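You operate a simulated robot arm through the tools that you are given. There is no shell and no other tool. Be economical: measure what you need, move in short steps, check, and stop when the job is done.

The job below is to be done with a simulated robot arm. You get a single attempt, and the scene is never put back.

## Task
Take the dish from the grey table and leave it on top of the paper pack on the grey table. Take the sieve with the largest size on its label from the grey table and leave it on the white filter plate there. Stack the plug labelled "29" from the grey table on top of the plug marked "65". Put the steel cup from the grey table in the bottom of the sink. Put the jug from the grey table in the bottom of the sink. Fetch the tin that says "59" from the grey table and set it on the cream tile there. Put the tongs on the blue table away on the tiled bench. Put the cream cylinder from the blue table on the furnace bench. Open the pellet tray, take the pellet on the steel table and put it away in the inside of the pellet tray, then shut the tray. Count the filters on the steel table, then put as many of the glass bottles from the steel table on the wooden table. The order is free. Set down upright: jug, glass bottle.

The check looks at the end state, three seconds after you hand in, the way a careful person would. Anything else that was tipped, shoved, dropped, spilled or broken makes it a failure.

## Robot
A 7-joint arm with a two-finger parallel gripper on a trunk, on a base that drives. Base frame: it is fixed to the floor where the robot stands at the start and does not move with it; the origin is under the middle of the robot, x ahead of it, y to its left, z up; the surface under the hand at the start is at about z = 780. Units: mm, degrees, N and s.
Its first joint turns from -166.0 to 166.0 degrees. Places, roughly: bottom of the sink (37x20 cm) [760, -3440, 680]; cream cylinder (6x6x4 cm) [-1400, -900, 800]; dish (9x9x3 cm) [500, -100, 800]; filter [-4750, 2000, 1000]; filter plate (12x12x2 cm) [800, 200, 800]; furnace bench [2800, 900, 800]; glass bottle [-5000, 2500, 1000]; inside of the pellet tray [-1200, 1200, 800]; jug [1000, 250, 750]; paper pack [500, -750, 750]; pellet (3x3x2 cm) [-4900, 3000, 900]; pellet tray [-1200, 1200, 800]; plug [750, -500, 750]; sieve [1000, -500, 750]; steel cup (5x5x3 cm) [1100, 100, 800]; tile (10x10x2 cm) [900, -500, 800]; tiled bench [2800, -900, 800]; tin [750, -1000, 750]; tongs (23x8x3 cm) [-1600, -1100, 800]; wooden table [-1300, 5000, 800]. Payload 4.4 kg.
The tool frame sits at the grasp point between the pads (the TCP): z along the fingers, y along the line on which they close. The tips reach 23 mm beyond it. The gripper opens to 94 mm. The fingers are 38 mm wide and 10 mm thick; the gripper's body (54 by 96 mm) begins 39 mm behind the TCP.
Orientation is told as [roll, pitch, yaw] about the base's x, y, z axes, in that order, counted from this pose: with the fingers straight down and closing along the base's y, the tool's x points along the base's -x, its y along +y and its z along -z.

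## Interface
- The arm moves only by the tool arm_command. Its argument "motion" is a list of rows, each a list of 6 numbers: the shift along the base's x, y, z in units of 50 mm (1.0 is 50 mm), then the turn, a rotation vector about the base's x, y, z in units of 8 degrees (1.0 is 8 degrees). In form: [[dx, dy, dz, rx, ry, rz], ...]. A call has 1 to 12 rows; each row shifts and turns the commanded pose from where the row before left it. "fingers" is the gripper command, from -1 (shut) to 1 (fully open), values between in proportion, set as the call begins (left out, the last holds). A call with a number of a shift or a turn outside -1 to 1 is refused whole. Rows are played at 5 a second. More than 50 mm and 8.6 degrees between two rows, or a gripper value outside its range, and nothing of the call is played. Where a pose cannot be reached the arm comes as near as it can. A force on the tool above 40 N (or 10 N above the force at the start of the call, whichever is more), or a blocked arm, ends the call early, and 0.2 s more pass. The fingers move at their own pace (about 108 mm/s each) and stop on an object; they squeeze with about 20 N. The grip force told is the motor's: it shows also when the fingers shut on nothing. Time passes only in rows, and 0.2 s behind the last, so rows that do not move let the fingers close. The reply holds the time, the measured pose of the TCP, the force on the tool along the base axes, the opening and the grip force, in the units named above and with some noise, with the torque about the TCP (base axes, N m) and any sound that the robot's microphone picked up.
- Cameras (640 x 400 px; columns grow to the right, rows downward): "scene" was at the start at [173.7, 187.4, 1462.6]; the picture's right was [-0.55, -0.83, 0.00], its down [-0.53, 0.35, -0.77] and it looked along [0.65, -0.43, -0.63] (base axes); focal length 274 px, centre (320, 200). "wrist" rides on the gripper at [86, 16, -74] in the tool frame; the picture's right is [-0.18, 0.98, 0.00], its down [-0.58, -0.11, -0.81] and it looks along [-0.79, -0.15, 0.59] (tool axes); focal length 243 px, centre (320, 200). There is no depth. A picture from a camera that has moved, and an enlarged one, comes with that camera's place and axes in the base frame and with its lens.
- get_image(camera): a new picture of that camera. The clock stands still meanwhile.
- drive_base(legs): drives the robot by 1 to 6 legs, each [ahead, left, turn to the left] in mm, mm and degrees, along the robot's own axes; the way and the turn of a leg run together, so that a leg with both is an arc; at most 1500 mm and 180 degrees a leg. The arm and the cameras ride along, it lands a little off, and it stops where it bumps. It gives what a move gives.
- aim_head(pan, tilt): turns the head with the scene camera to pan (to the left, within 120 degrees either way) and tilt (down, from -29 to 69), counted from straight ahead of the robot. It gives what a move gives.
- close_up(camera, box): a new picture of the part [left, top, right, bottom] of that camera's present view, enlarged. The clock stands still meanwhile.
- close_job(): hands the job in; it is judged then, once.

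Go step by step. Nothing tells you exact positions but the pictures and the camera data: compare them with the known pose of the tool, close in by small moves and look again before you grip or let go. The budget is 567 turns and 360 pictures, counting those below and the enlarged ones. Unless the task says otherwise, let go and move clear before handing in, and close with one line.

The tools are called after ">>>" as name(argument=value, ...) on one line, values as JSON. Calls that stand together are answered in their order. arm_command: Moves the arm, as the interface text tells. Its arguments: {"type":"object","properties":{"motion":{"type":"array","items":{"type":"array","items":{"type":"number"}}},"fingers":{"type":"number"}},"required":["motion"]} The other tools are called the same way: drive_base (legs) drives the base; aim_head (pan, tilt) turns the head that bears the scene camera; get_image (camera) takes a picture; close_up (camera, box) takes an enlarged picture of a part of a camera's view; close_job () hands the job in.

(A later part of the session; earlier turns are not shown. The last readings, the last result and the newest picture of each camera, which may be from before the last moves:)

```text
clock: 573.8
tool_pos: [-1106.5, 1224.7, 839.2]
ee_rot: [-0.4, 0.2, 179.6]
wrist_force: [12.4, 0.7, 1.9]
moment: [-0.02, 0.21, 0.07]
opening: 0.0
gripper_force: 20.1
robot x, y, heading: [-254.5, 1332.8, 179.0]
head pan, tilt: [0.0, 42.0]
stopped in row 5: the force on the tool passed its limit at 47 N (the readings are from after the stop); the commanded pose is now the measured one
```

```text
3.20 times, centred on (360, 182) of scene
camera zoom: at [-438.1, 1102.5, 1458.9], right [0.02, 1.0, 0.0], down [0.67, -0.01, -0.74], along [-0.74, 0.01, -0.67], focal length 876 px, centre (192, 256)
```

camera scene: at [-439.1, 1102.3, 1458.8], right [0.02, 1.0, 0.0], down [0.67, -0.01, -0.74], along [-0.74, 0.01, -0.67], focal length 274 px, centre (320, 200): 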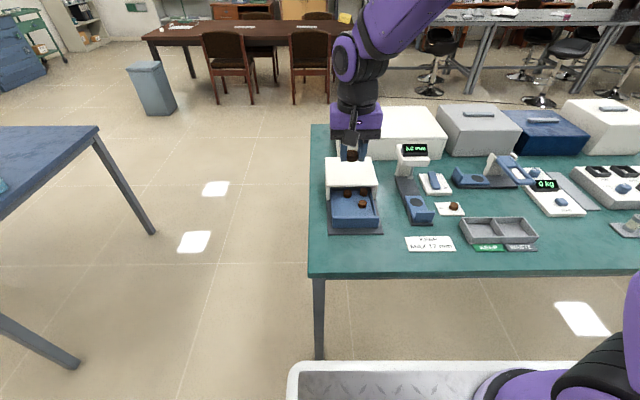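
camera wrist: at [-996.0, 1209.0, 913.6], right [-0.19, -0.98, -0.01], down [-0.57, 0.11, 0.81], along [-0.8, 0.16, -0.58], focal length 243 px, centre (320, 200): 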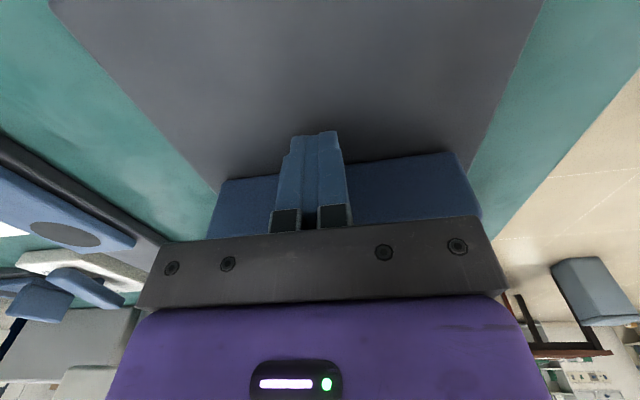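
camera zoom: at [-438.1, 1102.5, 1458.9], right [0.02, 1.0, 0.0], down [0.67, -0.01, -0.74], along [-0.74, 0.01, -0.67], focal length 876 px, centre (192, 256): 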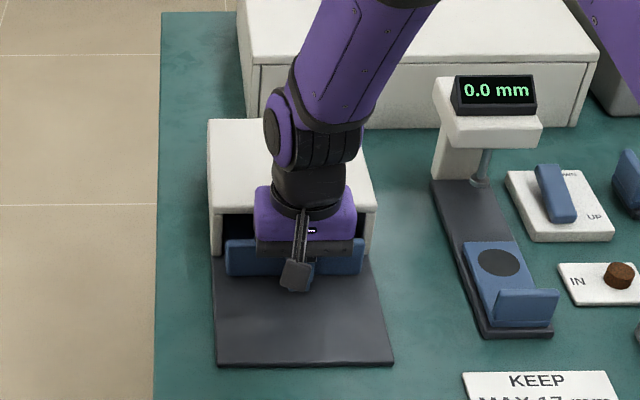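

Drawer hit its stop at the original closed position. Back off and rise.

>>> arm_command(motion=[[0.5, 0, 0, 0, 0, 0], [0.5, 0, 0, 0, 0, 0], [0, 0, 1, 0, 0, 0], [0, 0, 1, 0, 0, 0], [0, 0, 1, 0, 0, 0], [0, 0, 1, 0, 0, 0], [0, 0, 1, 0, 0, 0], [0, 0, 1, 0, 0, 0], [0, 0, 1, 0, 0, 0]])

>>> close_up(camera="scene", box=[300, 120, 420, 245])

```text
clock: 575.8
tool_pos: [-1057.7, 1226.8, 1188.4]
ee_rot: [-0.5, 0.1, 179.6]
wrist_force: [0.9, -0.2, 0.0]
moment: [0.01, -0.05, 0.0]
opening: 0.1
gripper_force: 19.9
robot x, y, heading: [-251.4, 1334.6, 179.4]
head pan, tilt: [0.0, 42.0]
```

```text
3.20 times, centred on (360, 182) of scene
camera zoom: at [-439.2, 1102.3, 1458.7], right [0.02, 1.0, 0.0], down [0.67, -0.01, -0.74], along [-0.74, 0.01, -0.67], focal length 876 px, centre (192, 256)
```

zoom: 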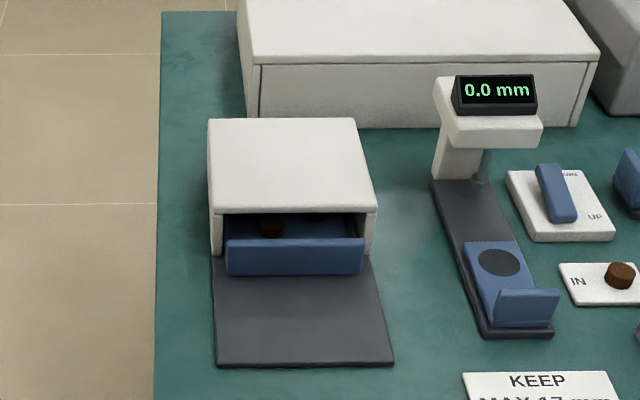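

The tray is shut with the new pellet inside. Now the bottles: two filters ("DRY" cartridges) counted, so two bottles. Drive back to the steel table.

>>> arm_command(motion=[[1, 0.3, 0.3, 0, 0, 0], [0.9, 0.3, 0.3, 0, 0, 0], [0.9, 0.3, 0.3, 0, 0, 0], [0.9, 0.3, 0.3, 0, 0, 0], [0.9, 0.3, 0.3, 0, 0, 0]], fingers=1)

>>> drive_base(legs=[[0, 800, 0.8], [1100, 0, 0], [1100, 0, 0], [0, -830, 0], [0, -835, 0], [1000, 0, 0]])

>>> aim_head(pan=0, tilt=28)

>>> get_image(camera="scene")

```text
refused: row 1 steps farther than a row can; nothing moved
```

```text
clock: 603.4
tool_pos: [-4240.4, 2104.9, 1188.2]
ee_rot: [-0.6, 0.1, 179.6]
wrist_force: [0.3, -0.7, -0.7]
moment: [0.02, 0.0, 0.0]
opening: 0.2
gripper_force: 19.9
robot x, y, heading: [-3437.5, 2213.8, 179.1]
head pan, tilt: [0.0, 42.0]
```

```text
clock: 604.2
tool_pos: [-4240.4, 2104.9, 1188.6]
ee_rot: [-0.5, 0.1, 179.6]
wrist_force: [-0.6, -0.2, 0.3]
moment: [-0.01, 0.02, -0.01]
opening: 0.2
gripper_force: 20.0
robot x, y, heading: [-3437.5, 2215.4, 179.2]
head pan, tilt: [0.0, 28.0]
```

```text
161 pictures are left
camera scene: at [-3629.7, 1981.6, 1480.2], right [0.02, 1.0, 0.0], down [0.47, -0.01, -0.88], along [-0.88, 0.01, -0.47], focal length 274 px, centre (320, 200)
```

scene: 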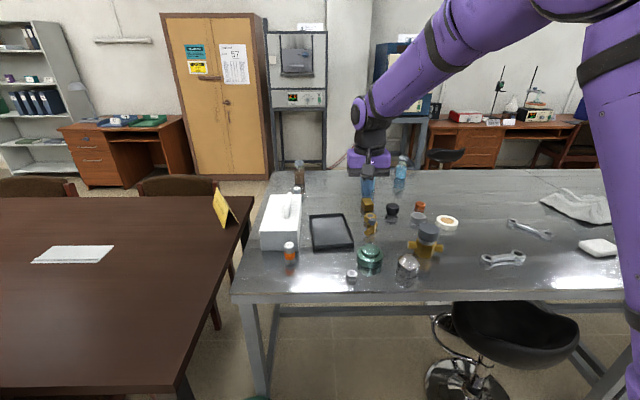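

Continue forward to the table.

>>> drive_base(legs=[[0, 10, 0.8], [405, 0, 0]])

>>> arm_command(motion=[[0, 0.5, 0.3, 0, 0, 0], [0, 0.7, 0, 0, 0, 0], [-0.5, 0.8, 0, 0, 0, 0]], fingers=1)

>>> get_image(camera="wrist")

>>> get_image(camera="scene")

```text
clock: 607.0
tool_pos: [-4642.6, 2081.2, 1189.8]
ee_rot: [-0.5, 0.1, -179.3]
wrist_force: [0.7, 0.4, 0.8]
moment: [0.02, 0.0, 0.01]
opening: 0.3
gripper_force: 20.3
robot x, y, heading: [-3840.9, 2204.5, -179.7]
head pan, tilt: [0.0, 28.0]
```

```text
clock: 607.8
tool_pos: [-4668.9, 2181.0, 1206.0]
ee_rot: [-0.4, 0.0, -179.3]
wrist_force: [0.3, -0.7, 0.3]
moment: [0.02, 0.03, -0.01]
opening: 94.1
gripper_force: 0.1
robot x, y, heading: [-3844.3, 2206.1, -179.7]
head pan, tilt: [0.0, 28.0]
```

```text
160 pictures are left
camera wrist: at [-4581.4, 2165.7, 1279.7], right [-0.17, -0.99, -0.01], down [-0.58, 0.09, 0.81], along [-0.79, 0.14, -0.59], focal length 243 px, centre (320, 200)
```

wrist: 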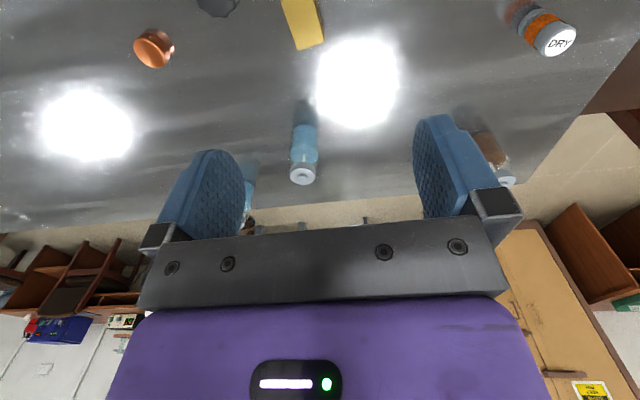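

```text
159 pictures are left
camera scene: at [-4030.4, 1967.5, 1480.2], right [0.0, 1.0, 0.0], down [0.47, 0.0, -0.88], along [-0.88, 0.0, -0.47], focal length 274 px, centre (320, 200)
```

scene: 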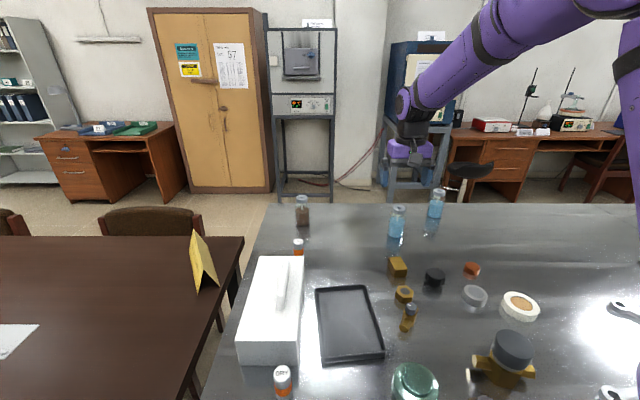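

>>> close_up(camera="scene", box=[360, 175, 460, 245])

>>> close_up(camera="wrist", box=[250, 80, 370, 200])

```text
5.71 times, centred on (410, 210) of scene
camera zoom: at [-4030.4, 1967.5, 1480.2], right [0.0, 1.0, 0.0], down [0.47, 0.0, -0.88], along [-0.88, 0.0, -0.47], focal length 1564 px, centre (-194, 143)
```

zoom: 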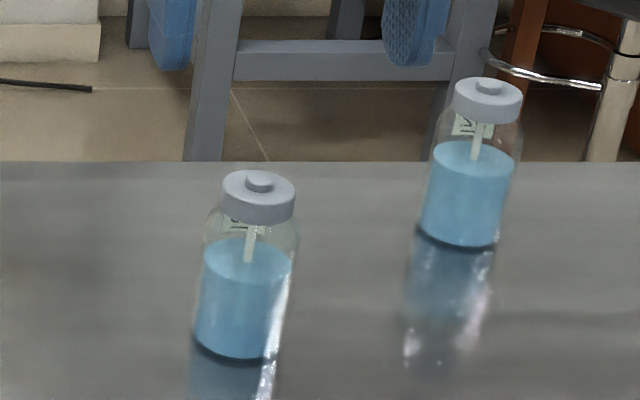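

```text
3.33 times, centred on (310, 140) of wrist
camera zoom: at [-4581.4, 2165.7, 1279.7], right [-0.17, -0.99, -0.01], down [-0.58, 0.09, 0.81], along [-0.79, 0.14, -0.59], focal length 809 px, centre (353, 400)
```

zoom: 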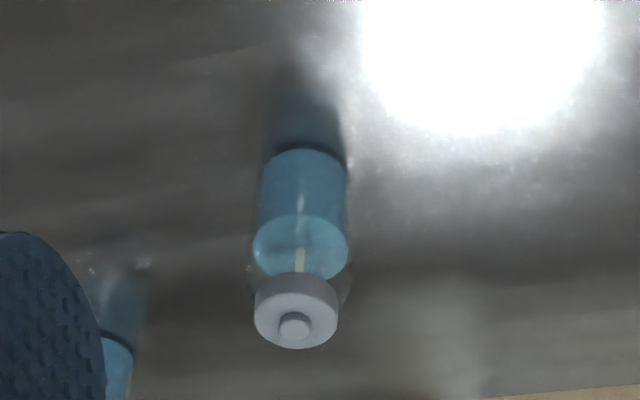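

Bottle B: body ≈56 mm, total height ≈128 mm (top ≈1003). I'll grip the upper body with TCP ≈ 970. Move above it.

>>> arm_command(motion=[[-0.8, 0.3, -0.2, 0, 0, 0], [-0.8, 0.3, -0.3, 0, 0, 0], [-0.8, 0.3, -0.3, 0, 0, 0], [-0.8, 0.3, -0.3, 0, 0, 0], [-0.5, 0.2, -0.5, 0, 0, 0]])

>>> get_image(camera="wrist")

```text
clock: 609.0
tool_pos: [-4853.5, 2252.3, 1124.5]
ee_rot: [-0.5, 0.0, -179.5]
wrist_force: [0.0, 0.4, 1.5]
moment: [0.0, 0.04, 0.02]
opening: 93.9
gripper_force: 0.1
robot x, y, heading: [-3843.5, 2202.6, -180.1]
head pan, tilt: [0.0, 28.0]
```

```text
156 pictures are left
camera wrist: at [-4767.2, 2236.9, 1199.1], right [-0.17, -0.98, -0.01], down [-0.58, 0.1, 0.81], along [-0.79, 0.14, -0.59], focal length 243 px, centre (320, 200)
```

wrist: 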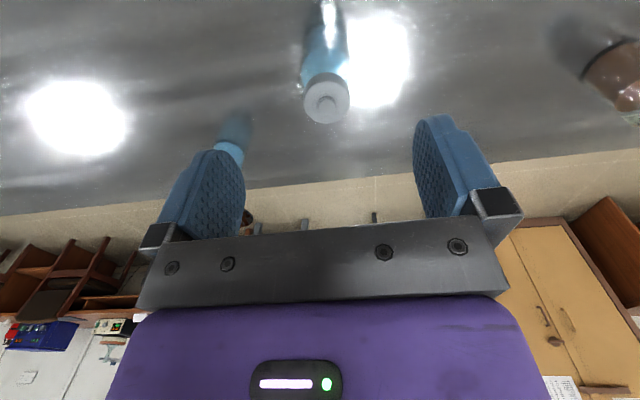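

Bottle axis ≈(−4888,2253). Move over and descend.

>>> arm_command(motion=[[-0.4, 0, -0.6, 0, 0, 0], [-0.3, 0, -0.6, 0, 0, 0], [0, 0, 0, 0, 0, 0]])

>>> get_image(camera="wrist")

```text
clock: 609.8
tool_pos: [-4890.1, 2251.0, 1063.1]
ee_rot: [-0.5, 0.0, -179.4]
wrist_force: [0.5, -0.5, 0.0]
moment: [0.04, 0.02, 0.01]
opening: 94.3
gripper_force: 0.1
robot x, y, heading: [-3841.0, 2204.1, -179.8]
head pan, tilt: [0.0, 28.0]
```

```text
155 pictures are left
camera wrist: at [-4802.5, 2236.4, 1138.2], right [-0.17, -0.98, -0.01], down [-0.58, 0.1, 0.81], along [-0.79, 0.15, -0.59], focal length 243 px, centre (320, 200)
```

wrist: 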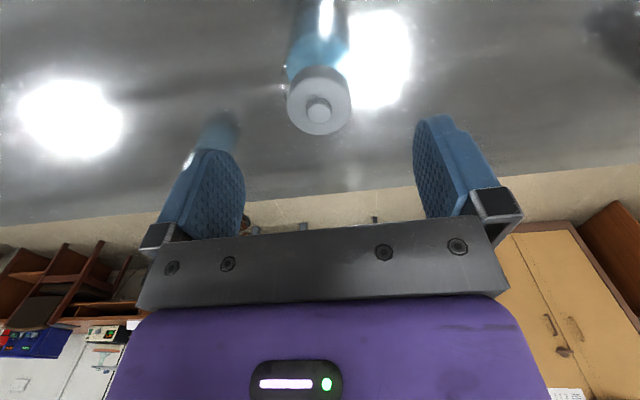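

>>> arm_command(motion=[[0, 0.05, -0.8, 0, 0, 0], [0, 0, -0.5, 0, 0, 0], [0, 0, -0.2, 0, 0, 0], [0, 0, 0, 0, 0, 0]])

>>> get_image(camera="wrist")

>>> close_up(camera="scene", box=[340, 120, 460, 245])

```text
clock: 610.8
tool_pos: [-4889.3, 2254.0, 987.9]
ee_rot: [-0.5, 0.2, -179.4]
wrist_force: [0.6, -0.8, 0.2]
moment: [0.01, 0.05, -0.01]
opening: 93.8
gripper_force: 0.1
robot x, y, heading: [-3848.6, 2204.7, -179.9]
head pan, tilt: [0.0, 28.0]
```

```text
154 pictures are left
camera wrist: at [-4802.4, 2238.7, 1063.1], right [-0.17, -0.98, -0.01], down [-0.58, 0.1, 0.81], along [-0.79, 0.15, -0.59], focal length 243 px, centre (320, 200)
```

wrist: 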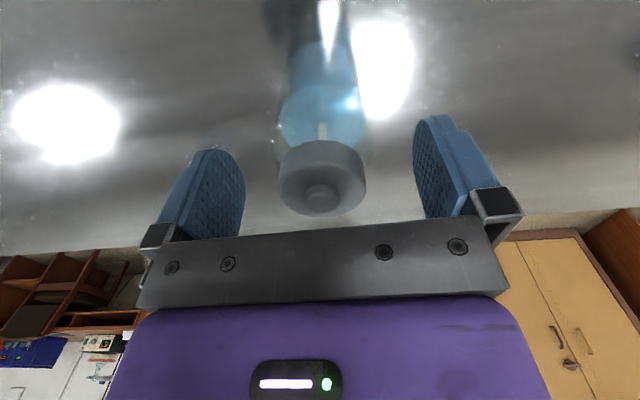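

```text
3.20 times, centred on (400, 182) of scene
camera zoom: at [-4030.9, 1968.3, 1480.2], right [0.0, 1.0, 0.0], down [0.47, 0.0, -0.88], along [-0.88, 0.0, -0.47], focal length 876 px, centre (64, 256)
```

zoom: 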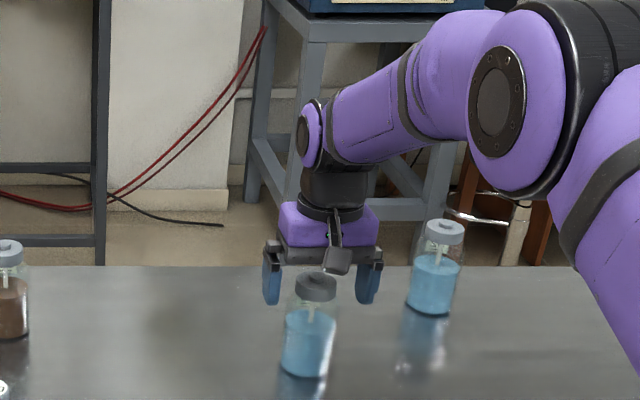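

Top of cap is at ≈994; lower 24 mm to TCP 964 and close.

>>> arm_command(motion=[[0, 0, -0.2, 0, 0, 0], [0, 0, -0.16, 0, 0, 0], [0, 0, -0.12, 0, 0, 0], [0, 0, 0, 0, 0, 0]])

>>> arm_command(motion=[[0, 0, 0, 0, 0, 0], [0, 0, 0, 0, 0, 0], [0, 0, 0, 0, 0, 0], [0, 0, 0, 0, 0, 0]], fingers=-1)

>>> get_image(camera="wrist")

```text
clock: 611.8
tool_pos: [-4887.9, 2253.5, 965.9]
ee_rot: [-0.5, 0.1, -179.3]
wrist_force: [0.1, -0.5, -0.2]
moment: [-0.02, 0.01, -0.03]
opening: 94.1
gripper_force: 0.1
robot x, y, heading: [-3843.4, 2201.9, -180.0]
head pan, tilt: [0.0, 28.0]
```

```text
clock: 612.8
tool_pos: [-4888.8, 2254.1, 966.2]
ee_rot: [-0.5, -0.1, -179.5]
wrist_force: [0.1, 0.9, 0.5]
moment: [-0.04, 0.02, -0.01]
opening: 59.5
gripper_force: 20.1
robot x, y, heading: [-3842.2, 2208.4, -180.1]
head pan, tilt: [0.0, 28.0]
```

```text
152 pictures are left
camera wrist: at [-4802.4, 2238.5, 1039.8], right [-0.17, -0.98, -0.01], down [-0.58, 0.1, 0.81], along [-0.79, 0.15, -0.59], focal length 243 px, centre (320, 200)
```

wrist: 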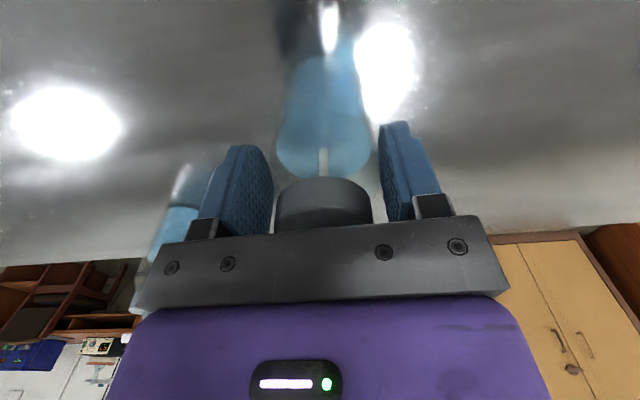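

Gripping the glass body (59.5 mm). Lift slowly.

>>> arm_command(motion=[[0, 0, 0.08, 0, 0, 0], [0, 0, 0.1, 0, 0, 0], [0, 0, 0.15, 0, 0, 0], [0, 0, 0.2, 0, 0, 0], [0, 0, 0.3, 0, 0, 0], [0, 0, 0.4, 0, 0, 0]])

>>> get_image(camera="wrist")

```text
clock: 614.2
tool_pos: [-4887.8, 2254.7, 1025.6]
ee_rot: [-0.5, 0.0, -179.4]
wrist_force: [-0.3, -0.1, -2.8]
moment: [0.0, -0.04, 0.0]
opening: 59.4
gripper_force: 19.2
robot x, y, heading: [-3841.3, 2202.1, -180.0]
head pan, tilt: [0.0, 28.0]
```

```text
151 pictures are left
camera wrist: at [-4802.3, 2238.9, 1101.2], right [-0.17, -0.98, -0.01], down [-0.58, 0.1, 0.81], along [-0.79, 0.15, -0.59], focal length 243 px, centre (320, 200)
```

wrist: 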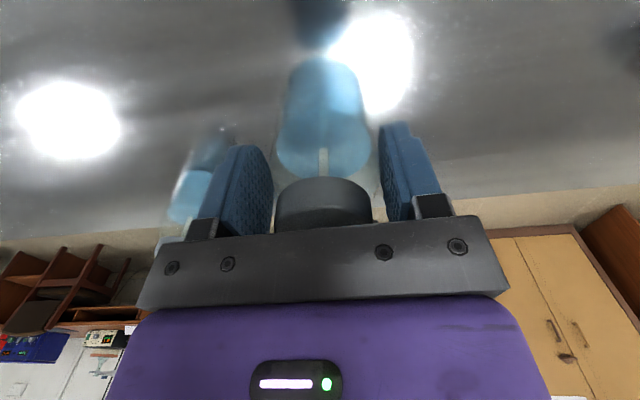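

Held. Raise and retract smoothly.

>>> arm_command(motion=[[0, 0, 0.5, 0, 0, 0], [0, 0, 0.6, 0, 0, 0], [0.1, 0, 0.6, 0, 0, 0], [0.3, 0, 0.6, 0, 0, 0], [0.5, 0, 0.6, 0, 0, 0], [0.6, 0, 0.5, 0, 0, 0], [0.7, 0, 0.4, 0, 0, 0], [0.7, 0, 0.4, 0, 0, 0], [0.7, 0, 0.3, 0, 0, 0], [0.7, 0, 0.2, 0, 0, 0], [0.7, 0, 0.1, 0, 0, 0], [0.7, 0, 0, 0, 0, 0]])

>>> arm_command(motion=[[0.6, 0, 0, 0, 0, 0], [0.6, 0, 0, 0, 0, 0], [0.5, 0, 0, 0, 0, 0], [0.3, 0, 0, 0, 0, 0], [0, 0, 0, 0, 0, 0]])

>>> drive_base(legs=[[-700, 0, 0]])

>>> aim_head(pan=-110, tilt=20)

>>> get_image(camera="scene")

```text
clock: 616.8
tool_pos: [-4604.0, 2253.3, 1267.6]
ee_rot: [-0.6, 0.0, -179.4]
wrist_force: [-1.2, 0.0, -4.3]
moment: [0.0, -0.07, 0.0]
opening: 59.3
gripper_force: 19.6
robot x, y, heading: [-3843.3, 2206.8, -180.0]
head pan, tilt: [0.0, 28.0]
```

```text
clock: 618.0
tool_pos: [-4502.9, 2254.1, 1267.5]
ee_rot: [-0.4, 0.1, -179.4]
wrist_force: [0.5, 0.6, -3.1]
moment: [-0.02, -0.04, 0.03]
opening: 59.3
gripper_force: 20.2
robot x, y, heading: [-3838.5, 2205.0, -179.7]
head pan, tilt: [0.0, 28.0]
```

```text
clock: 621.9
tool_pos: [-3807.3, 2254.0, 1268.7]
ee_rot: [-0.5, 0.1, -179.3]
wrist_force: [-1.2, -0.3, -3.2]
moment: [-0.01, -0.02, -0.02]
opening: 59.1
gripper_force: 20.1
robot x, y, heading: [-3146.6, 2205.1, -179.7]
head pan, tilt: [0.0, 28.0]
```

```text
clock: 623.7
tool_pos: [-3806.0, 2254.2, 1267.6]
ee_rot: [-0.5, 0.0, -179.3]
wrist_force: [-0.3, -0.1, -2.6]
moment: [-0.02, -0.06, 0.01]
opening: 59.6
gripper_force: 19.7
robot x, y, heading: [-3145.2, 2203.8, -180.2]
head pan, tilt: [-110.0, 20.0]
```

```text
150 pictures are left
camera scene: at [-3211.0, 2057.2, 1493.1], right [0.94, -0.34, 0.0], down [-0.12, -0.32, -0.94], along [0.32, 0.88, -0.34], focal length 274 px, centre (320, 200)
```

scene: 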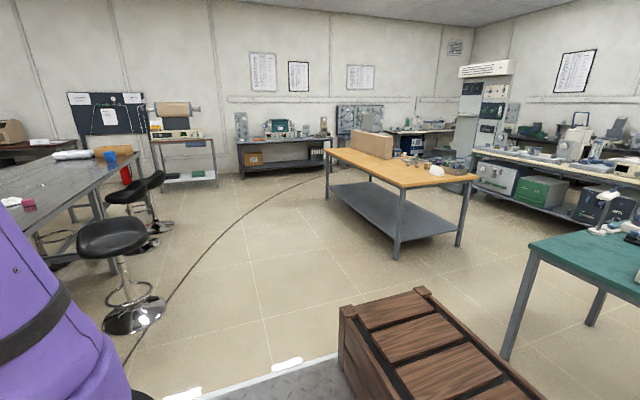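

The wooden table spans x −1790…−960 from y≈3915 northward; its front-left area looks free. Drive to its west side facing +x.

>>> drive_base(legs=[[-640, 0, 0], [0, 0, 180], [0, 1030, 0], [0, 1030, 0]])

>>> aim_head(pan=0, tilt=35)

>>> get_image(camera="scene")

>>> get_image(camera="wrist")

```text
clock: 644.5
tool_pos: [-1789.2, 4197.9, 1268.0]
ee_rot: [-0.5, 0.0, -1.3]
wrist_force: [0.1, 0.6, -3.1]
moment: [-0.01, 0.06, -0.01]
opening: 59.4
gripper_force: 20.4
robot x, y, heading: [-2446.7, 4269.9, -1.8]
head pan, tilt: [-110.0, 20.0]
```

```text
clock: 646.3
tool_pos: [-1789.6, 4196.7, 1267.6]
ee_rot: [-0.5, 0.1, -1.2]
wrist_force: [-0.9, 0.2, -2.9]
moment: [0.0, 0.02, 0.03]
opening: 59.1
gripper_force: 20.3
robot x, y, heading: [-2447.6, 4270.1, -1.6]
head pan, tilt: [0.0, 35.0]
```

```text
149 pictures are left
camera scene: at [-2250.6, 4497.0, 1469.3], right [-0.03, -1.0, 0.0], down [-0.57, 0.02, -0.82], along [0.82, -0.03, -0.57], focal length 274 px, centre (320, 200)
```

scene: 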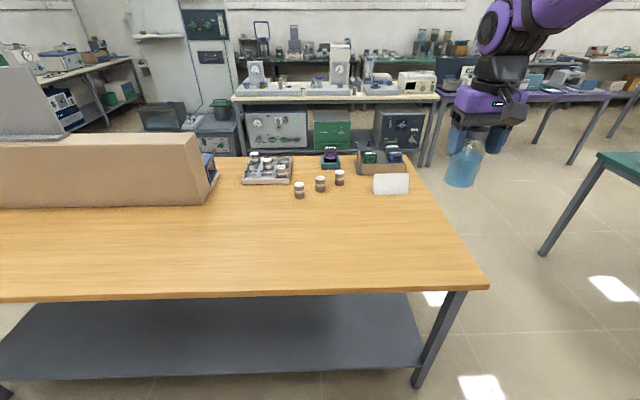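

```text
148 pictures are left
camera wrist: at [-1874.9, 4217.1, 1342.2], right [0.21, 0.98, -0.01], down [0.58, -0.11, 0.81], along [0.79, -0.17, -0.59], focal length 243 px, centre (320, 200)
```

wrist: 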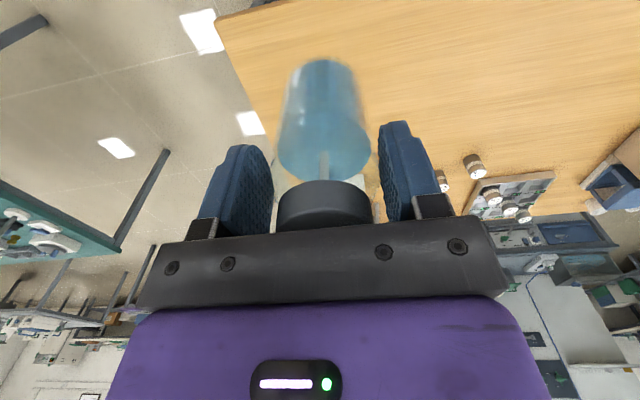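

Plenty of free wood surface. Place bottle 1 around (−1580,4330).

>>> arm_command(motion=[[0.3, 0.2, 0, 0, 0, 0], [0.6, 0.4, 0, 0, 0, 0], [0.7, 0.4, 0, 0, 0, 0], [0.7, 0.5, 0, 0, 0, 0], [0.7, 0.5, -0.2, 0, 0, 0], [0.7, 0.4, -0.4, 0, 0, 0], [0.4, 0.2, -0.6, 0, 0, 0], [0.1, 0.1, -0.7, 0, 0, 0], [0, 0, -0.7, 0, 0, 0], [0, 0, -0.7, 0, 0, 0], [0, 0, -0.7, 0, 0, 0], [0, 0, -0.6, 0, 0, 0]])

>>> get_image(camera="wrist")

>>> get_image(camera="scene")

```text
clock: 648.9
tool_pos: [-1579.1, 4332.1, 1037.5]
ee_rot: [-0.6, 0.0, -1.2]
wrist_force: [0.5, -1.0, -2.7]
moment: [-0.01, -0.01, 0.0]
opening: 59.4
gripper_force: 20.2
robot x, y, heading: [-2448.2, 4269.2, -2.0]
head pan, tilt: [0.0, 35.0]
```

```text
147 pictures are left
camera wrist: at [-1665.2, 4352.3, 1112.5], right [0.21, 0.98, -0.01], down [0.58, -0.11, 0.81], along [0.79, -0.17, -0.59], focal length 243 px, centre (320, 200)
```

wrist: 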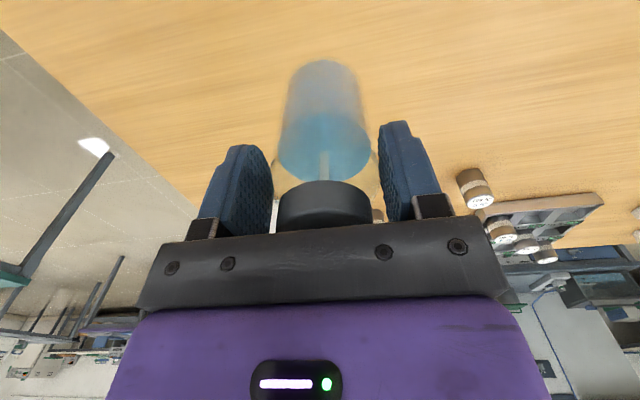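

```text
146 pictures are left
camera scene: at [-2251.0, 4497.1, 1469.3], right [-0.03, -1.0, 0.0], down [-0.57, 0.02, -0.82], along [0.82, -0.03, -0.57], focal length 274 px, centre (320, 200)
```

scene: 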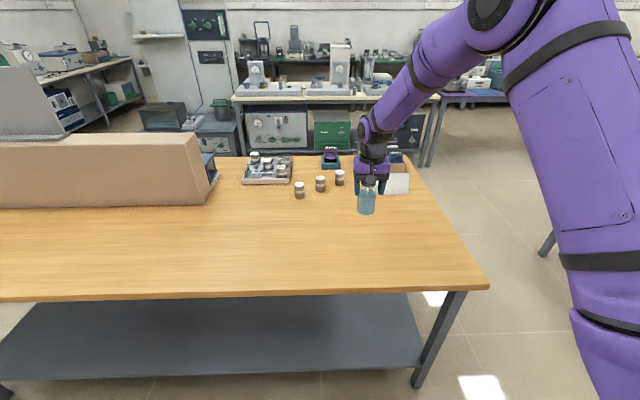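

Lower it, correcting the small tilt.

>>> arm_command(motion=[[0, 0, -0.5, 0.07, 0, 0], [0, 0, -0.6, 0, 0, 0], [0, 0, -0.6, 0, 0, 0], [0, 0, -0.4, 0, 0, 0], [0, 0, -0.2, 0, 0, 0], [0, 0, -0.1, 0, 0, 0], [0, 0, -0.06, 0, 0, 0], [0, 0, -0.06, 0, 0, 0]])

>>> arm_command(motion=[[0, 0, -0.06, 0, 0, 0], [0, 0, -0.06, 0, 0, 0], [0, 0, -0.06, 0, 0, 0], [0, 0, -0.06, 0, 0, 0], [0, 0, -0.06, 0, 0, 0], [0, 0, -0.06, 0, 0, 0], [0, 0, -0.06, 0, 0, 0], [0, 0, -0.06, 0, 0, 0]])

>>> get_image(camera="wrist")

```text
clock: 650.7
tool_pos: [-1579.0, 4331.8, 911.2]
ee_rot: [0.1, 0.1, -1.3]
wrist_force: [0.7, -0.2, -2.9]
moment: [-0.01, 0.03, -0.01]
opening: 59.3
gripper_force: 20.1
robot x, y, heading: [-2449.1, 4265.6, -1.9]
head pan, tilt: [0.0, 35.0]
```

```text
clock: 652.5
tool_pos: [-1579.1, 4332.9, 888.0]
ee_rot: [0.1, 0.1, -1.2]
wrist_force: [2.3, 1.9, 11.2]
moment: [-0.09, -0.22, 0.03]
opening: 59.4
gripper_force: 20.0
robot x, y, heading: [-2447.3, 4266.5, -1.8]
head pan, tilt: [0.0, 35.0]
```

```text
145 pictures are left
camera wrist: at [-1664.9, 4351.7, 962.5], right [0.21, 0.98, 0.0], down [0.58, -0.12, 0.81], along [0.79, -0.16, -0.59], focal length 243 px, centre (320, 200)
```

wrist: 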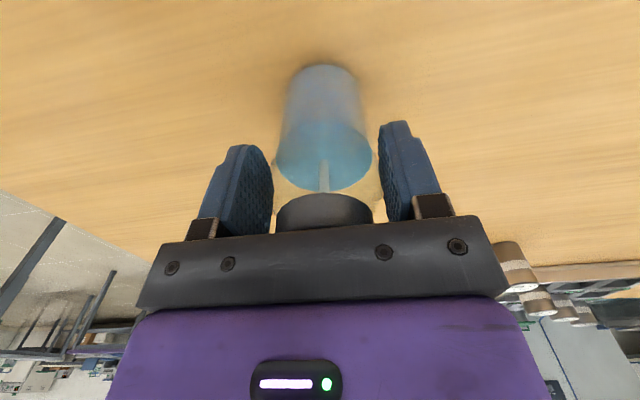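

Contact at 888. Release and rise straight up.

>>> arm_command(motion=[[0, 0, 0.01, 0, 0, 0], [0, 0, 0, 0, 0, 0], [0, 0, 0, 0, 0, 0]], fingers=1)

>>> arm_command(motion=[[0, 0, 0.2, 0, 0, 0], [0, 0, 0.4, 0, 0, 0], [0, 0, 0.8, 0, 0, 0], [0, 0, 1, 0, 0, 0], [0, 0, 1, 0, 0, 0], [0, 0, 1, 0, 0, 0], [0, 0, 1, 0, 0, 0], [0, 0, 1, 0, 0, 0]])

>>> get_image(camera="scene")

```text
clock: 653.3
tool_pos: [-1577.8, 4333.7, 888.9]
ee_rot: [0.1, 0.0, -1.3]
wrist_force: [-0.1, -0.5, 0.3]
moment: [0.0, 0.02, 0.02]
opening: 93.9
gripper_force: 0.1
robot x, y, heading: [-2450.2, 4267.6, -1.6]
head pan, tilt: [0.0, 35.0]
```

```text
clock: 655.1
tool_pos: [-1578.9, 4332.8, 1209.5]
ee_rot: [0.0, 0.1, -1.3]
wrist_force: [0.3, -0.3, -0.8]
moment: [0.02, 0.02, -0.01]
opening: 93.8
gripper_force: 0.1
robot x, y, heading: [-2445.3, 4268.9, -2.2]
head pan, tilt: [0.0, 35.0]
```

```text
144 pictures are left
camera scene: at [-2250.3, 4497.2, 1469.2], right [-0.03, -1.0, 0.0], down [-0.57, 0.02, -0.82], along [0.82, -0.03, -0.57], focal length 274 px, centre (320, 200)
```

scene: 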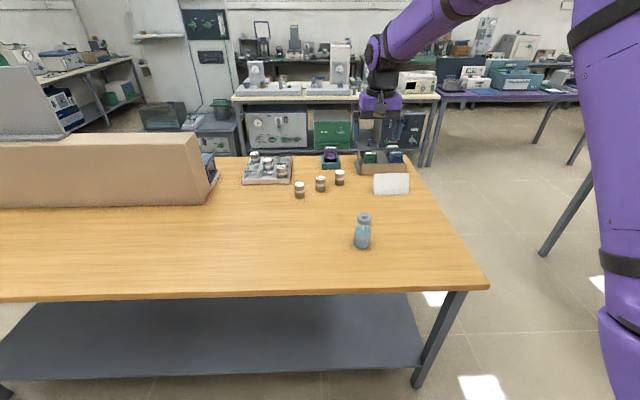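

Bottle 1 stands upright. Retract, turn round, and have a look along the steel table from the north for any hidden filters.

>>> arm_command(motion=[[-0.9, -0.2, 0.2, 0, 0, 0], [-0.9, -0.2, 0.2, 0, 0, 0], [-0.9, -0.2, 0.2, 0, 0, 0], [-0.9, -0.2, 0.2, 0, 0, 0], [-0.9, -0.2, 0.2, 0, 0, 0], [-0.9, -0.2, 0.2, 0, 0, 0]])

>>> drive_base(legs=[[0, 0, -178]])

>>> aim_head(pan=15, tilt=12)

>>> get_image(camera="scene")

```text
clock: 656.5
tool_pos: [-1848.5, 4273.8, 1267.7]
ee_rot: [0.1, 0.2, -1.3]
wrist_force: [0.2, 0.4, -1.1]
moment: [-0.01, 0.07, 0.03]
opening: 93.8
gripper_force: 0.1
robot x, y, heading: [-2446.8, 4268.3, -2.2]
head pan, tilt: [0.0, 35.0]
```

```text
clock: 664.2
tool_pos: [-3046.7, 4249.2, 1269.1]
ee_rot: [0.1, 0.1, -179.9]
wrist_force: [0.2, -0.4, 0.5]
moment: [0.03, 0.04, 0.0]
opening: 93.7
gripper_force: 0.1
robot x, y, heading: [-2450.2, 4268.1, 179.6]
head pan, tilt: [0.0, 35.0]
```

```text
clock: 665.1
tool_pos: [-3048.3, 4249.9, 1269.3]
ee_rot: [0.1, 0.1, -179.9]
wrist_force: [-0.3, 0.0, 0.4]
moment: [0.05, 0.02, -0.01]
opening: 94.0
gripper_force: 0.0
robot x, y, heading: [-2444.9, 4268.9, 179.7]
head pan, tilt: [15.0, 12.0]
```

```text
143 pictures are left
camera scene: at [-2638.1, 4010.4, 1506.1], right [-0.25, 0.97, 0.0], down [0.2, 0.05, -0.98], along [-0.95, -0.25, -0.21], focal length 274 px, centre (320, 200)
```

scene: 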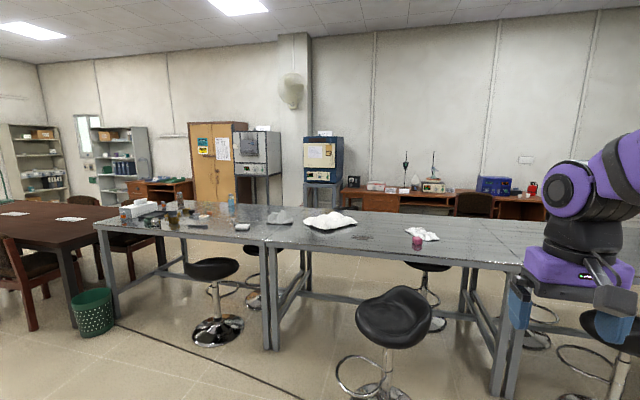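

>>> close_up(camera="scene", box=[110, 180, 310, 245])

>>> drive_base(legs=[[300, 1020, 0], [200, 1040, 0], [300, 0, 0]])

>>> aim_head(pan=0, tilt=25)

>>> get_image(camera="scene")

```text
3.20 times, centred on (210, 212) of scene
camera zoom: at [-2638.1, 4010.4, 1506.1], right [-0.25, 0.97, 0.0], down [0.2, 0.05, -0.98], along [-0.95, -0.25, -0.21], focal length 876 px, centre (672, 160)
```

zoom: 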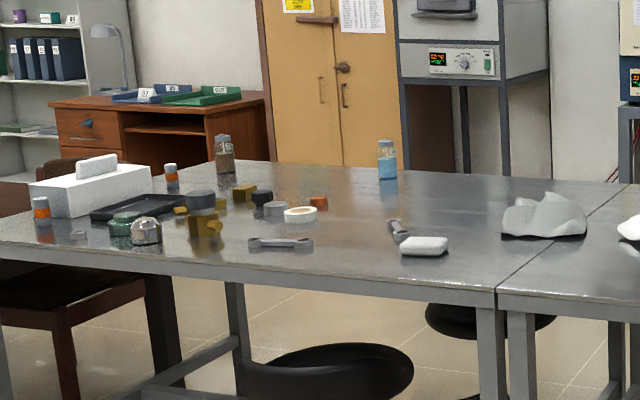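

```text
clock: 677.3
tool_pos: [-3882.2, 2219.6, 1269.2]
ee_rot: [0.1, 0.2, 178.8]
wrist_force: [-0.1, 0.9, -0.9]
moment: [0.04, 0.01, -0.02]
opening: 94.0
gripper_force: 0.1
robot x, y, heading: [-3284.6, 2220.5, 178.0]
head pan, tilt: [15.0, 12.0]
```

```text
clock: 678.0
tool_pos: [-3882.5, 2217.9, 1268.7]
ee_rot: [0.1, 0.0, 178.8]
wrist_force: [0.2, 0.0, 0.1]
moment: [-0.02, 0.0, 0.02]
opening: 94.1
gripper_force: 0.0
robot x, y, heading: [-3284.3, 2229.0, 178.2]
head pan, tilt: [0.0, 25.0]
```

```text
141 pictures are left
camera scene: at [-3480.0, 1994.2, 1485.1], right [0.03, 1.0, 0.0], down [0.42, -0.01, -0.91], along [-0.91, 0.03, -0.42], focal length 274 px, centre (320, 200)
```

scene: 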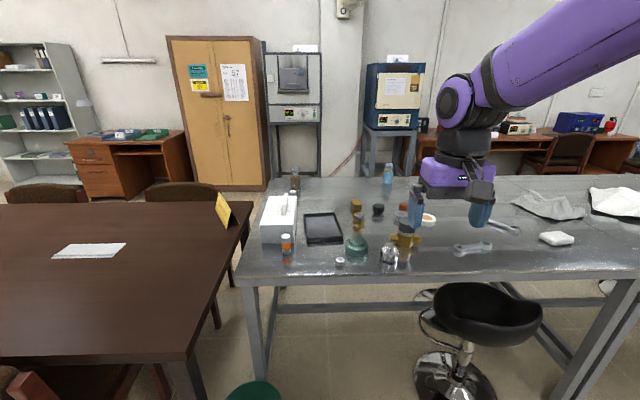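

Bottles A (brown, ≈(−4957,1895)) and C remain. A is at the edge of reach; I'll tilt the tool outward about 25°. Drive in first.

>>> drive_base(legs=[[0, 40, 1.7], [565, 0, 0]])

>>> arm_command(motion=[[0, -0.8, 0, 0, 0, 0.7], [0, -0.8, 0, 0, 0, 0.7], [0, -0.8, 0, 0, 0, 0.6], [-0.5, -0.7, 0, 0, 0, 0], [-0.8, -0.5, 0, 0, 0, 0], [-0.8, -0.2, 0, 0, 0, 0], [-0.8, -0.2, 0, 0, 0, 0], [-0.8, -0.2, 0, 0, 0, 0]])

>>> get_image(camera="wrist")

```text
clock: 681.8
tool_pos: [-4450.8, 2160.8, 1270.1]
ee_rot: [0.0, 0.1, -179.5]
wrist_force: [0.8, -0.3, -0.1]
moment: [0.01, -0.02, 0.02]
opening: 94.2
gripper_force: 0.0
robot x, y, heading: [-3851.9, 2186.7, 180.1]
head pan, tilt: [0.0, 25.0]
```

```text
clock: 683.6
tool_pos: [-4637.6, 1951.6, 1268.7]
ee_rot: [0.0, 0.0, -163.5]
wrist_force: [0.8, 0.2, 0.5]
moment: [0.0, 0.04, -0.02]
opening: 93.8
gripper_force: 0.0
robot x, y, heading: [-3850.4, 2183.5, 180.0]
head pan, tilt: [0.0, 25.0]
```

```text
140 pictures are left
camera wrist: at [-4549.3, 1961.8, 1343.1], right [0.1, -0.99, 0.0], down [-0.59, -0.06, 0.81], along [-0.8, -0.08, -0.59], focal length 243 px, centre (320, 200)
```

wrist: 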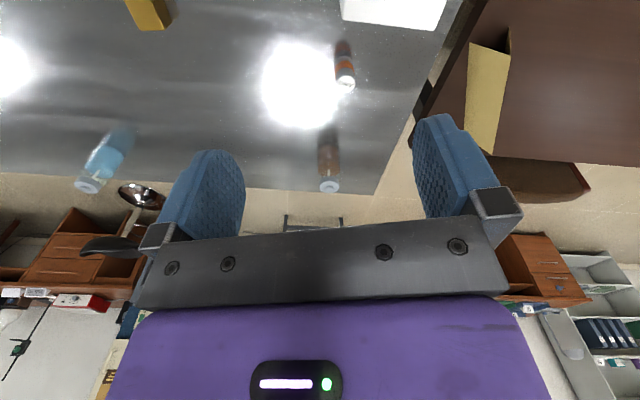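

Bottle A at ≈(−4965,1897). Tilt the tool outward 25° first.

>>> arm_command(motion=[[0, 0, 0, -0.217, 0.75, 0], [0, 0, 0, -0.217, 0.75, 0], [0, 0, 0, -0.217, 0.75, 0], [0, 0, 0, -0.217, 0.75, 0], [0, 0, 0, 0, 0, 0]])

>>> get_image(camera="wrist")

```text
clock: 684.8
tool_pos: [-4637.6, 1951.6, 1269.0]
ee_rot: [-0.1, -25.0, -163.5]
wrist_force: [0.3, 0.3, -0.2]
moment: [0.01, -0.01, -0.05]
opening: 94.0
gripper_force: 0.1
robot x, y, heading: [-3853.1, 2182.7, 180.2]
head pan, tilt: [0.0, 25.0]
```

```text
139 pictures are left
camera wrist: at [-4526.5, 1967.5, 1299.5], right [0.12, -0.99, 0.08], down [-0.21, 0.05, 0.98], along [-0.97, -0.13, -0.2], focal length 243 px, centre (320, 200)
```

wrist: 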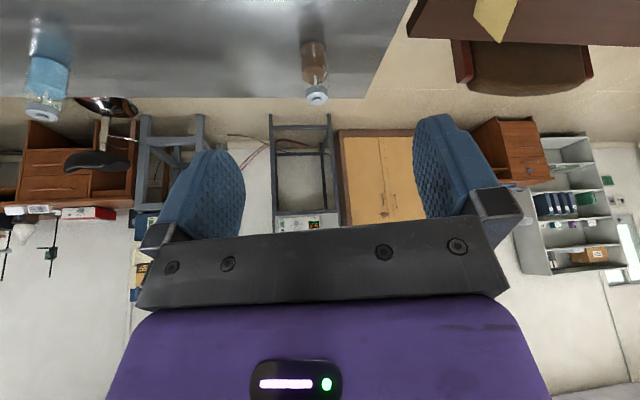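

Tilt works. Move toward a point above and short of the bottle.

>>> arm_command(motion=[[-0.9, -0.13, -0.3, 0, 0, 0], [-0.9, -0.13, -0.3, 0, 0, 0], [-0.9, -0.13, -0.4, 0, 0, 0], [-0.9, -0.13, -0.4, 0, 0, 0], [-0.8, -0.13, -0.5, 0, 0, 0], [-0.8, -0.13, -0.5, 0, 0, 0], [-0.5, -0.06, -0.8, 0, 0, 0], [0, 0, -0.4, 0, 0, 0]])

>>> get_image(camera="wrist")

>>> get_image(camera="scene")

```text
clock: 686.6
tool_pos: [-4921.0, 1909.8, 1088.4]
ee_rot: [-0.2, -24.8, -163.4]
wrist_force: [0.1, -0.5, 0.9]
moment: [-0.02, 0.01, 0.06]
opening: 94.0
gripper_force: 0.0
robot x, y, heading: [-3852.5, 2184.5, 180.2]
head pan, tilt: [0.0, 25.0]
```

```text
138 pictures are left
camera wrist: at [-4810.5, 1926.2, 1119.1], right [0.12, -0.99, 0.08], down [-0.21, 0.05, 0.98], along [-0.97, -0.13, -0.2], focal length 243 px, centre (320, 200)
```

wrist: 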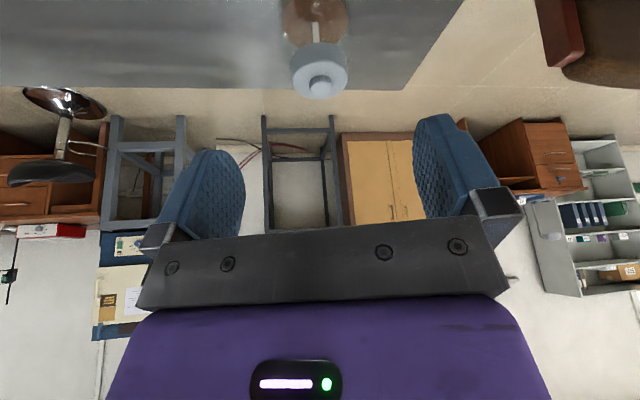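

```text
137 pictures are left
camera scene: at [-4042.4, 1948.2, 1485.1], right [0.0, 1.0, 0.0], down [0.42, 0.0, -0.91], along [-0.91, 0.0, -0.42], focal length 274 px, centre (320, 200)
```

scene: 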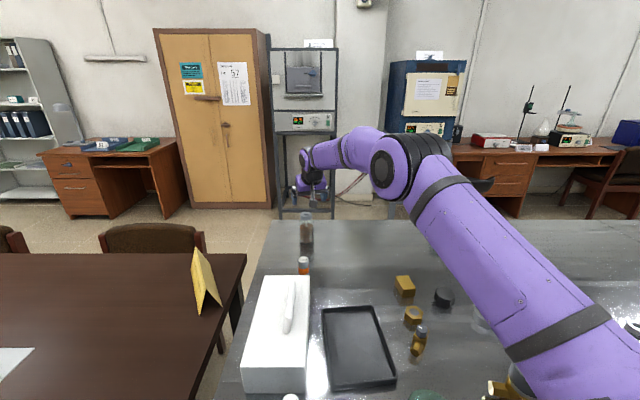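

Cap centre ≈(−4966,1898). Move in diagonally to z 1000 and check.

>>> arm_command(motion=[[-0.3, -0.09, -0.6, 0, 0, 0], [-0.3, -0.09, -0.6, 0, 0, 0], [-0.26, -0.08, -0.5, 0, 0, 0], [0, 0, 0, 0, 0, 0]])

>>> get_image(camera="wrist")

>>> close_up(camera="scene", box=[250, 120, 370, 270])

```text
clock: 687.6
tool_pos: [-4964.4, 1895.3, 1003.2]
ee_rot: [-0.1, -24.9, -163.3]
wrist_force: [0.8, -0.1, -0.4]
moment: [0.03, 0.0, 0.04]
opening: 93.8
gripper_force: 0.0
robot x, y, heading: [-3854.0, 2182.8, 180.0]
head pan, tilt: [0.0, 25.0]
```

```text
136 pictures are left
camera wrist: at [-4853.9, 1912.0, 1033.8], right [0.12, -0.99, 0.08], down [-0.21, 0.05, 0.98], along [-0.97, -0.13, -0.2], focal length 243 px, centre (320, 200)
```

wrist: 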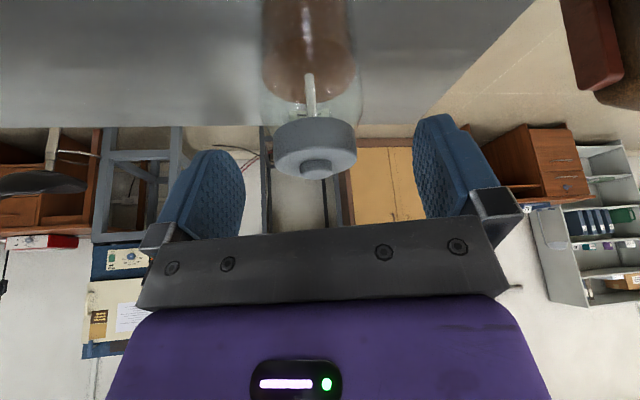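

```text
2.67 times, centred on (310, 195) of scene
camera zoom: at [-4042.5, 1948.2, 1485.0], right [0.0, 1.0, 0.0], down [0.42, 0.0, -0.91], along [-0.91, 0.0, -0.42], focal length 730 px, centre (347, 213)
```

zoom: 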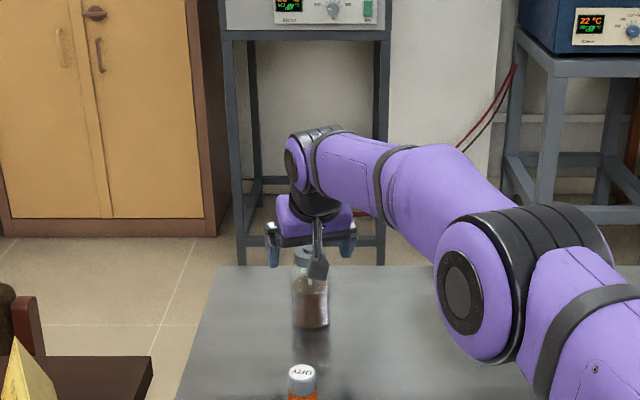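

Centred. Lower to z≈969 in small steps.

>>> arm_command(motion=[[0, 0.02, -0.2, 0, 0, 0], [0, 0, -0.2, 0, 0, 0], [0, 0, -0.15, 0, 0, 0], [0, 0, -0.12, 0, 0, 0], [0, 0, 0, 0, 0, 0]])

>>> get_image(camera="wrist")

```text
clock: 688.8
tool_pos: [-4965.2, 1896.6, 969.6]
ee_rot: [-0.1, -24.9, -163.5]
wrist_force: [-0.4, 0.1, 0.1]
moment: [0.0, 0.02, 0.01]
opening: 94.0
gripper_force: 0.0
robot x, y, heading: [-3850.2, 2184.6, 180.0]
head pan, tilt: [0.0, 25.0]
```

```text
134 pictures are left
camera wrist: at [-4854.4, 1912.8, 1000.6], right [0.12, -0.99, 0.08], down [-0.21, 0.05, 0.98], along [-0.97, -0.13, -0.2], focal length 243 px, centre (320, 200)
```

wrist: 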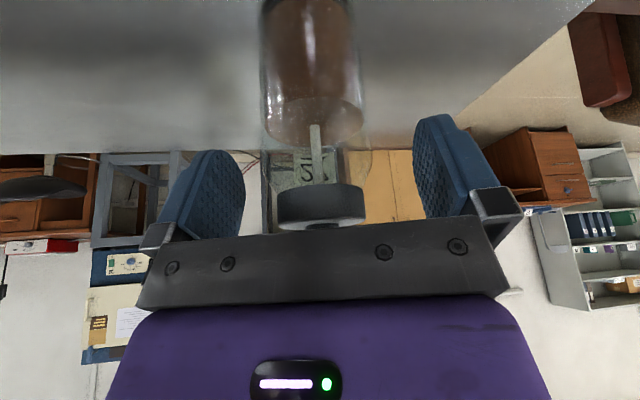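

>>> arm_command(motion=[[0, 0, 0, 0, 0, 0], [0, 0, 0, 0, 0, 0], [0, 0, 0, 0, 0, 0], [0, 0, 0, 0, 0, 0]], fingers=-1)

>>> arm_command(motion=[[0, 0, 0.08, 0, 0, 0], [0, 0, 0.1, 0, 0, 0], [0, 0, 0.15, 0, 0, 0], [0, 0, 0.2, 0, 0, 0]])

>>> get_image(camera="wrist")

>>> close_up(camera="scene", box=[250, 120, 370, 270])

```text
clock: 689.8
tool_pos: [-4963.4, 1896.9, 969.9]
ee_rot: [-0.1, -24.9, -163.4]
wrist_force: [-0.3, 1.0, 0.2]
moment: [-0.03, 0.11, -0.03]
opening: 59.6
gripper_force: 19.6
robot x, y, heading: [-3851.3, 2183.5, 180.0]
head pan, tilt: [0.0, 25.0]
```

```text
clock: 690.8
tool_pos: [-4964.7, 1896.5, 996.0]
ee_rot: [0.0, -24.8, -163.4]
wrist_force: [-0.1, 0.2, -3.3]
moment: [0.0, -0.03, 0.04]
opening: 59.4
gripper_force: 20.1
robot x, y, heading: [-3854.4, 2186.1, 180.0]
head pan, tilt: [0.0, 25.0]
```

```text
133 pictures are left
camera wrist: at [-4854.0, 1912.7, 1027.1], right [0.12, -0.99, 0.08], down [-0.21, 0.05, 0.98], along [-0.97, -0.13, -0.2], focal length 243 px, centre (320, 200)
```

wrist: 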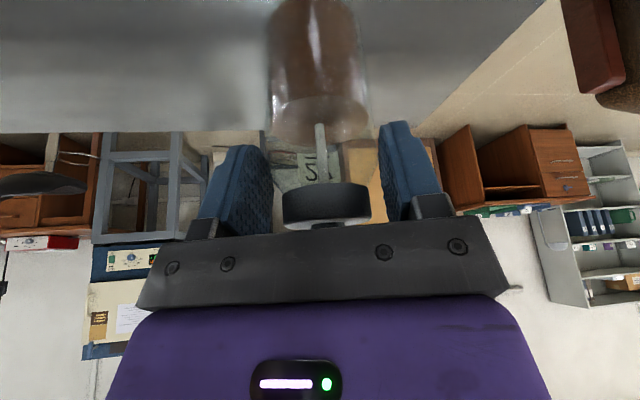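

```text
2.67 times, centred on (310, 195) of scene
camera zoom: at [-4042.9, 1948.1, 1485.0], right [0.0, 1.0, 0.0], down [0.42, 0.0, -0.91], along [-0.91, 0.0, -0.42], focal length 730 px, centre (347, 213)
```

zoom: 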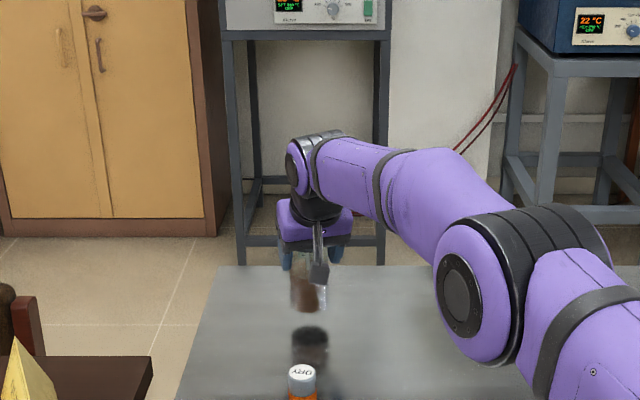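

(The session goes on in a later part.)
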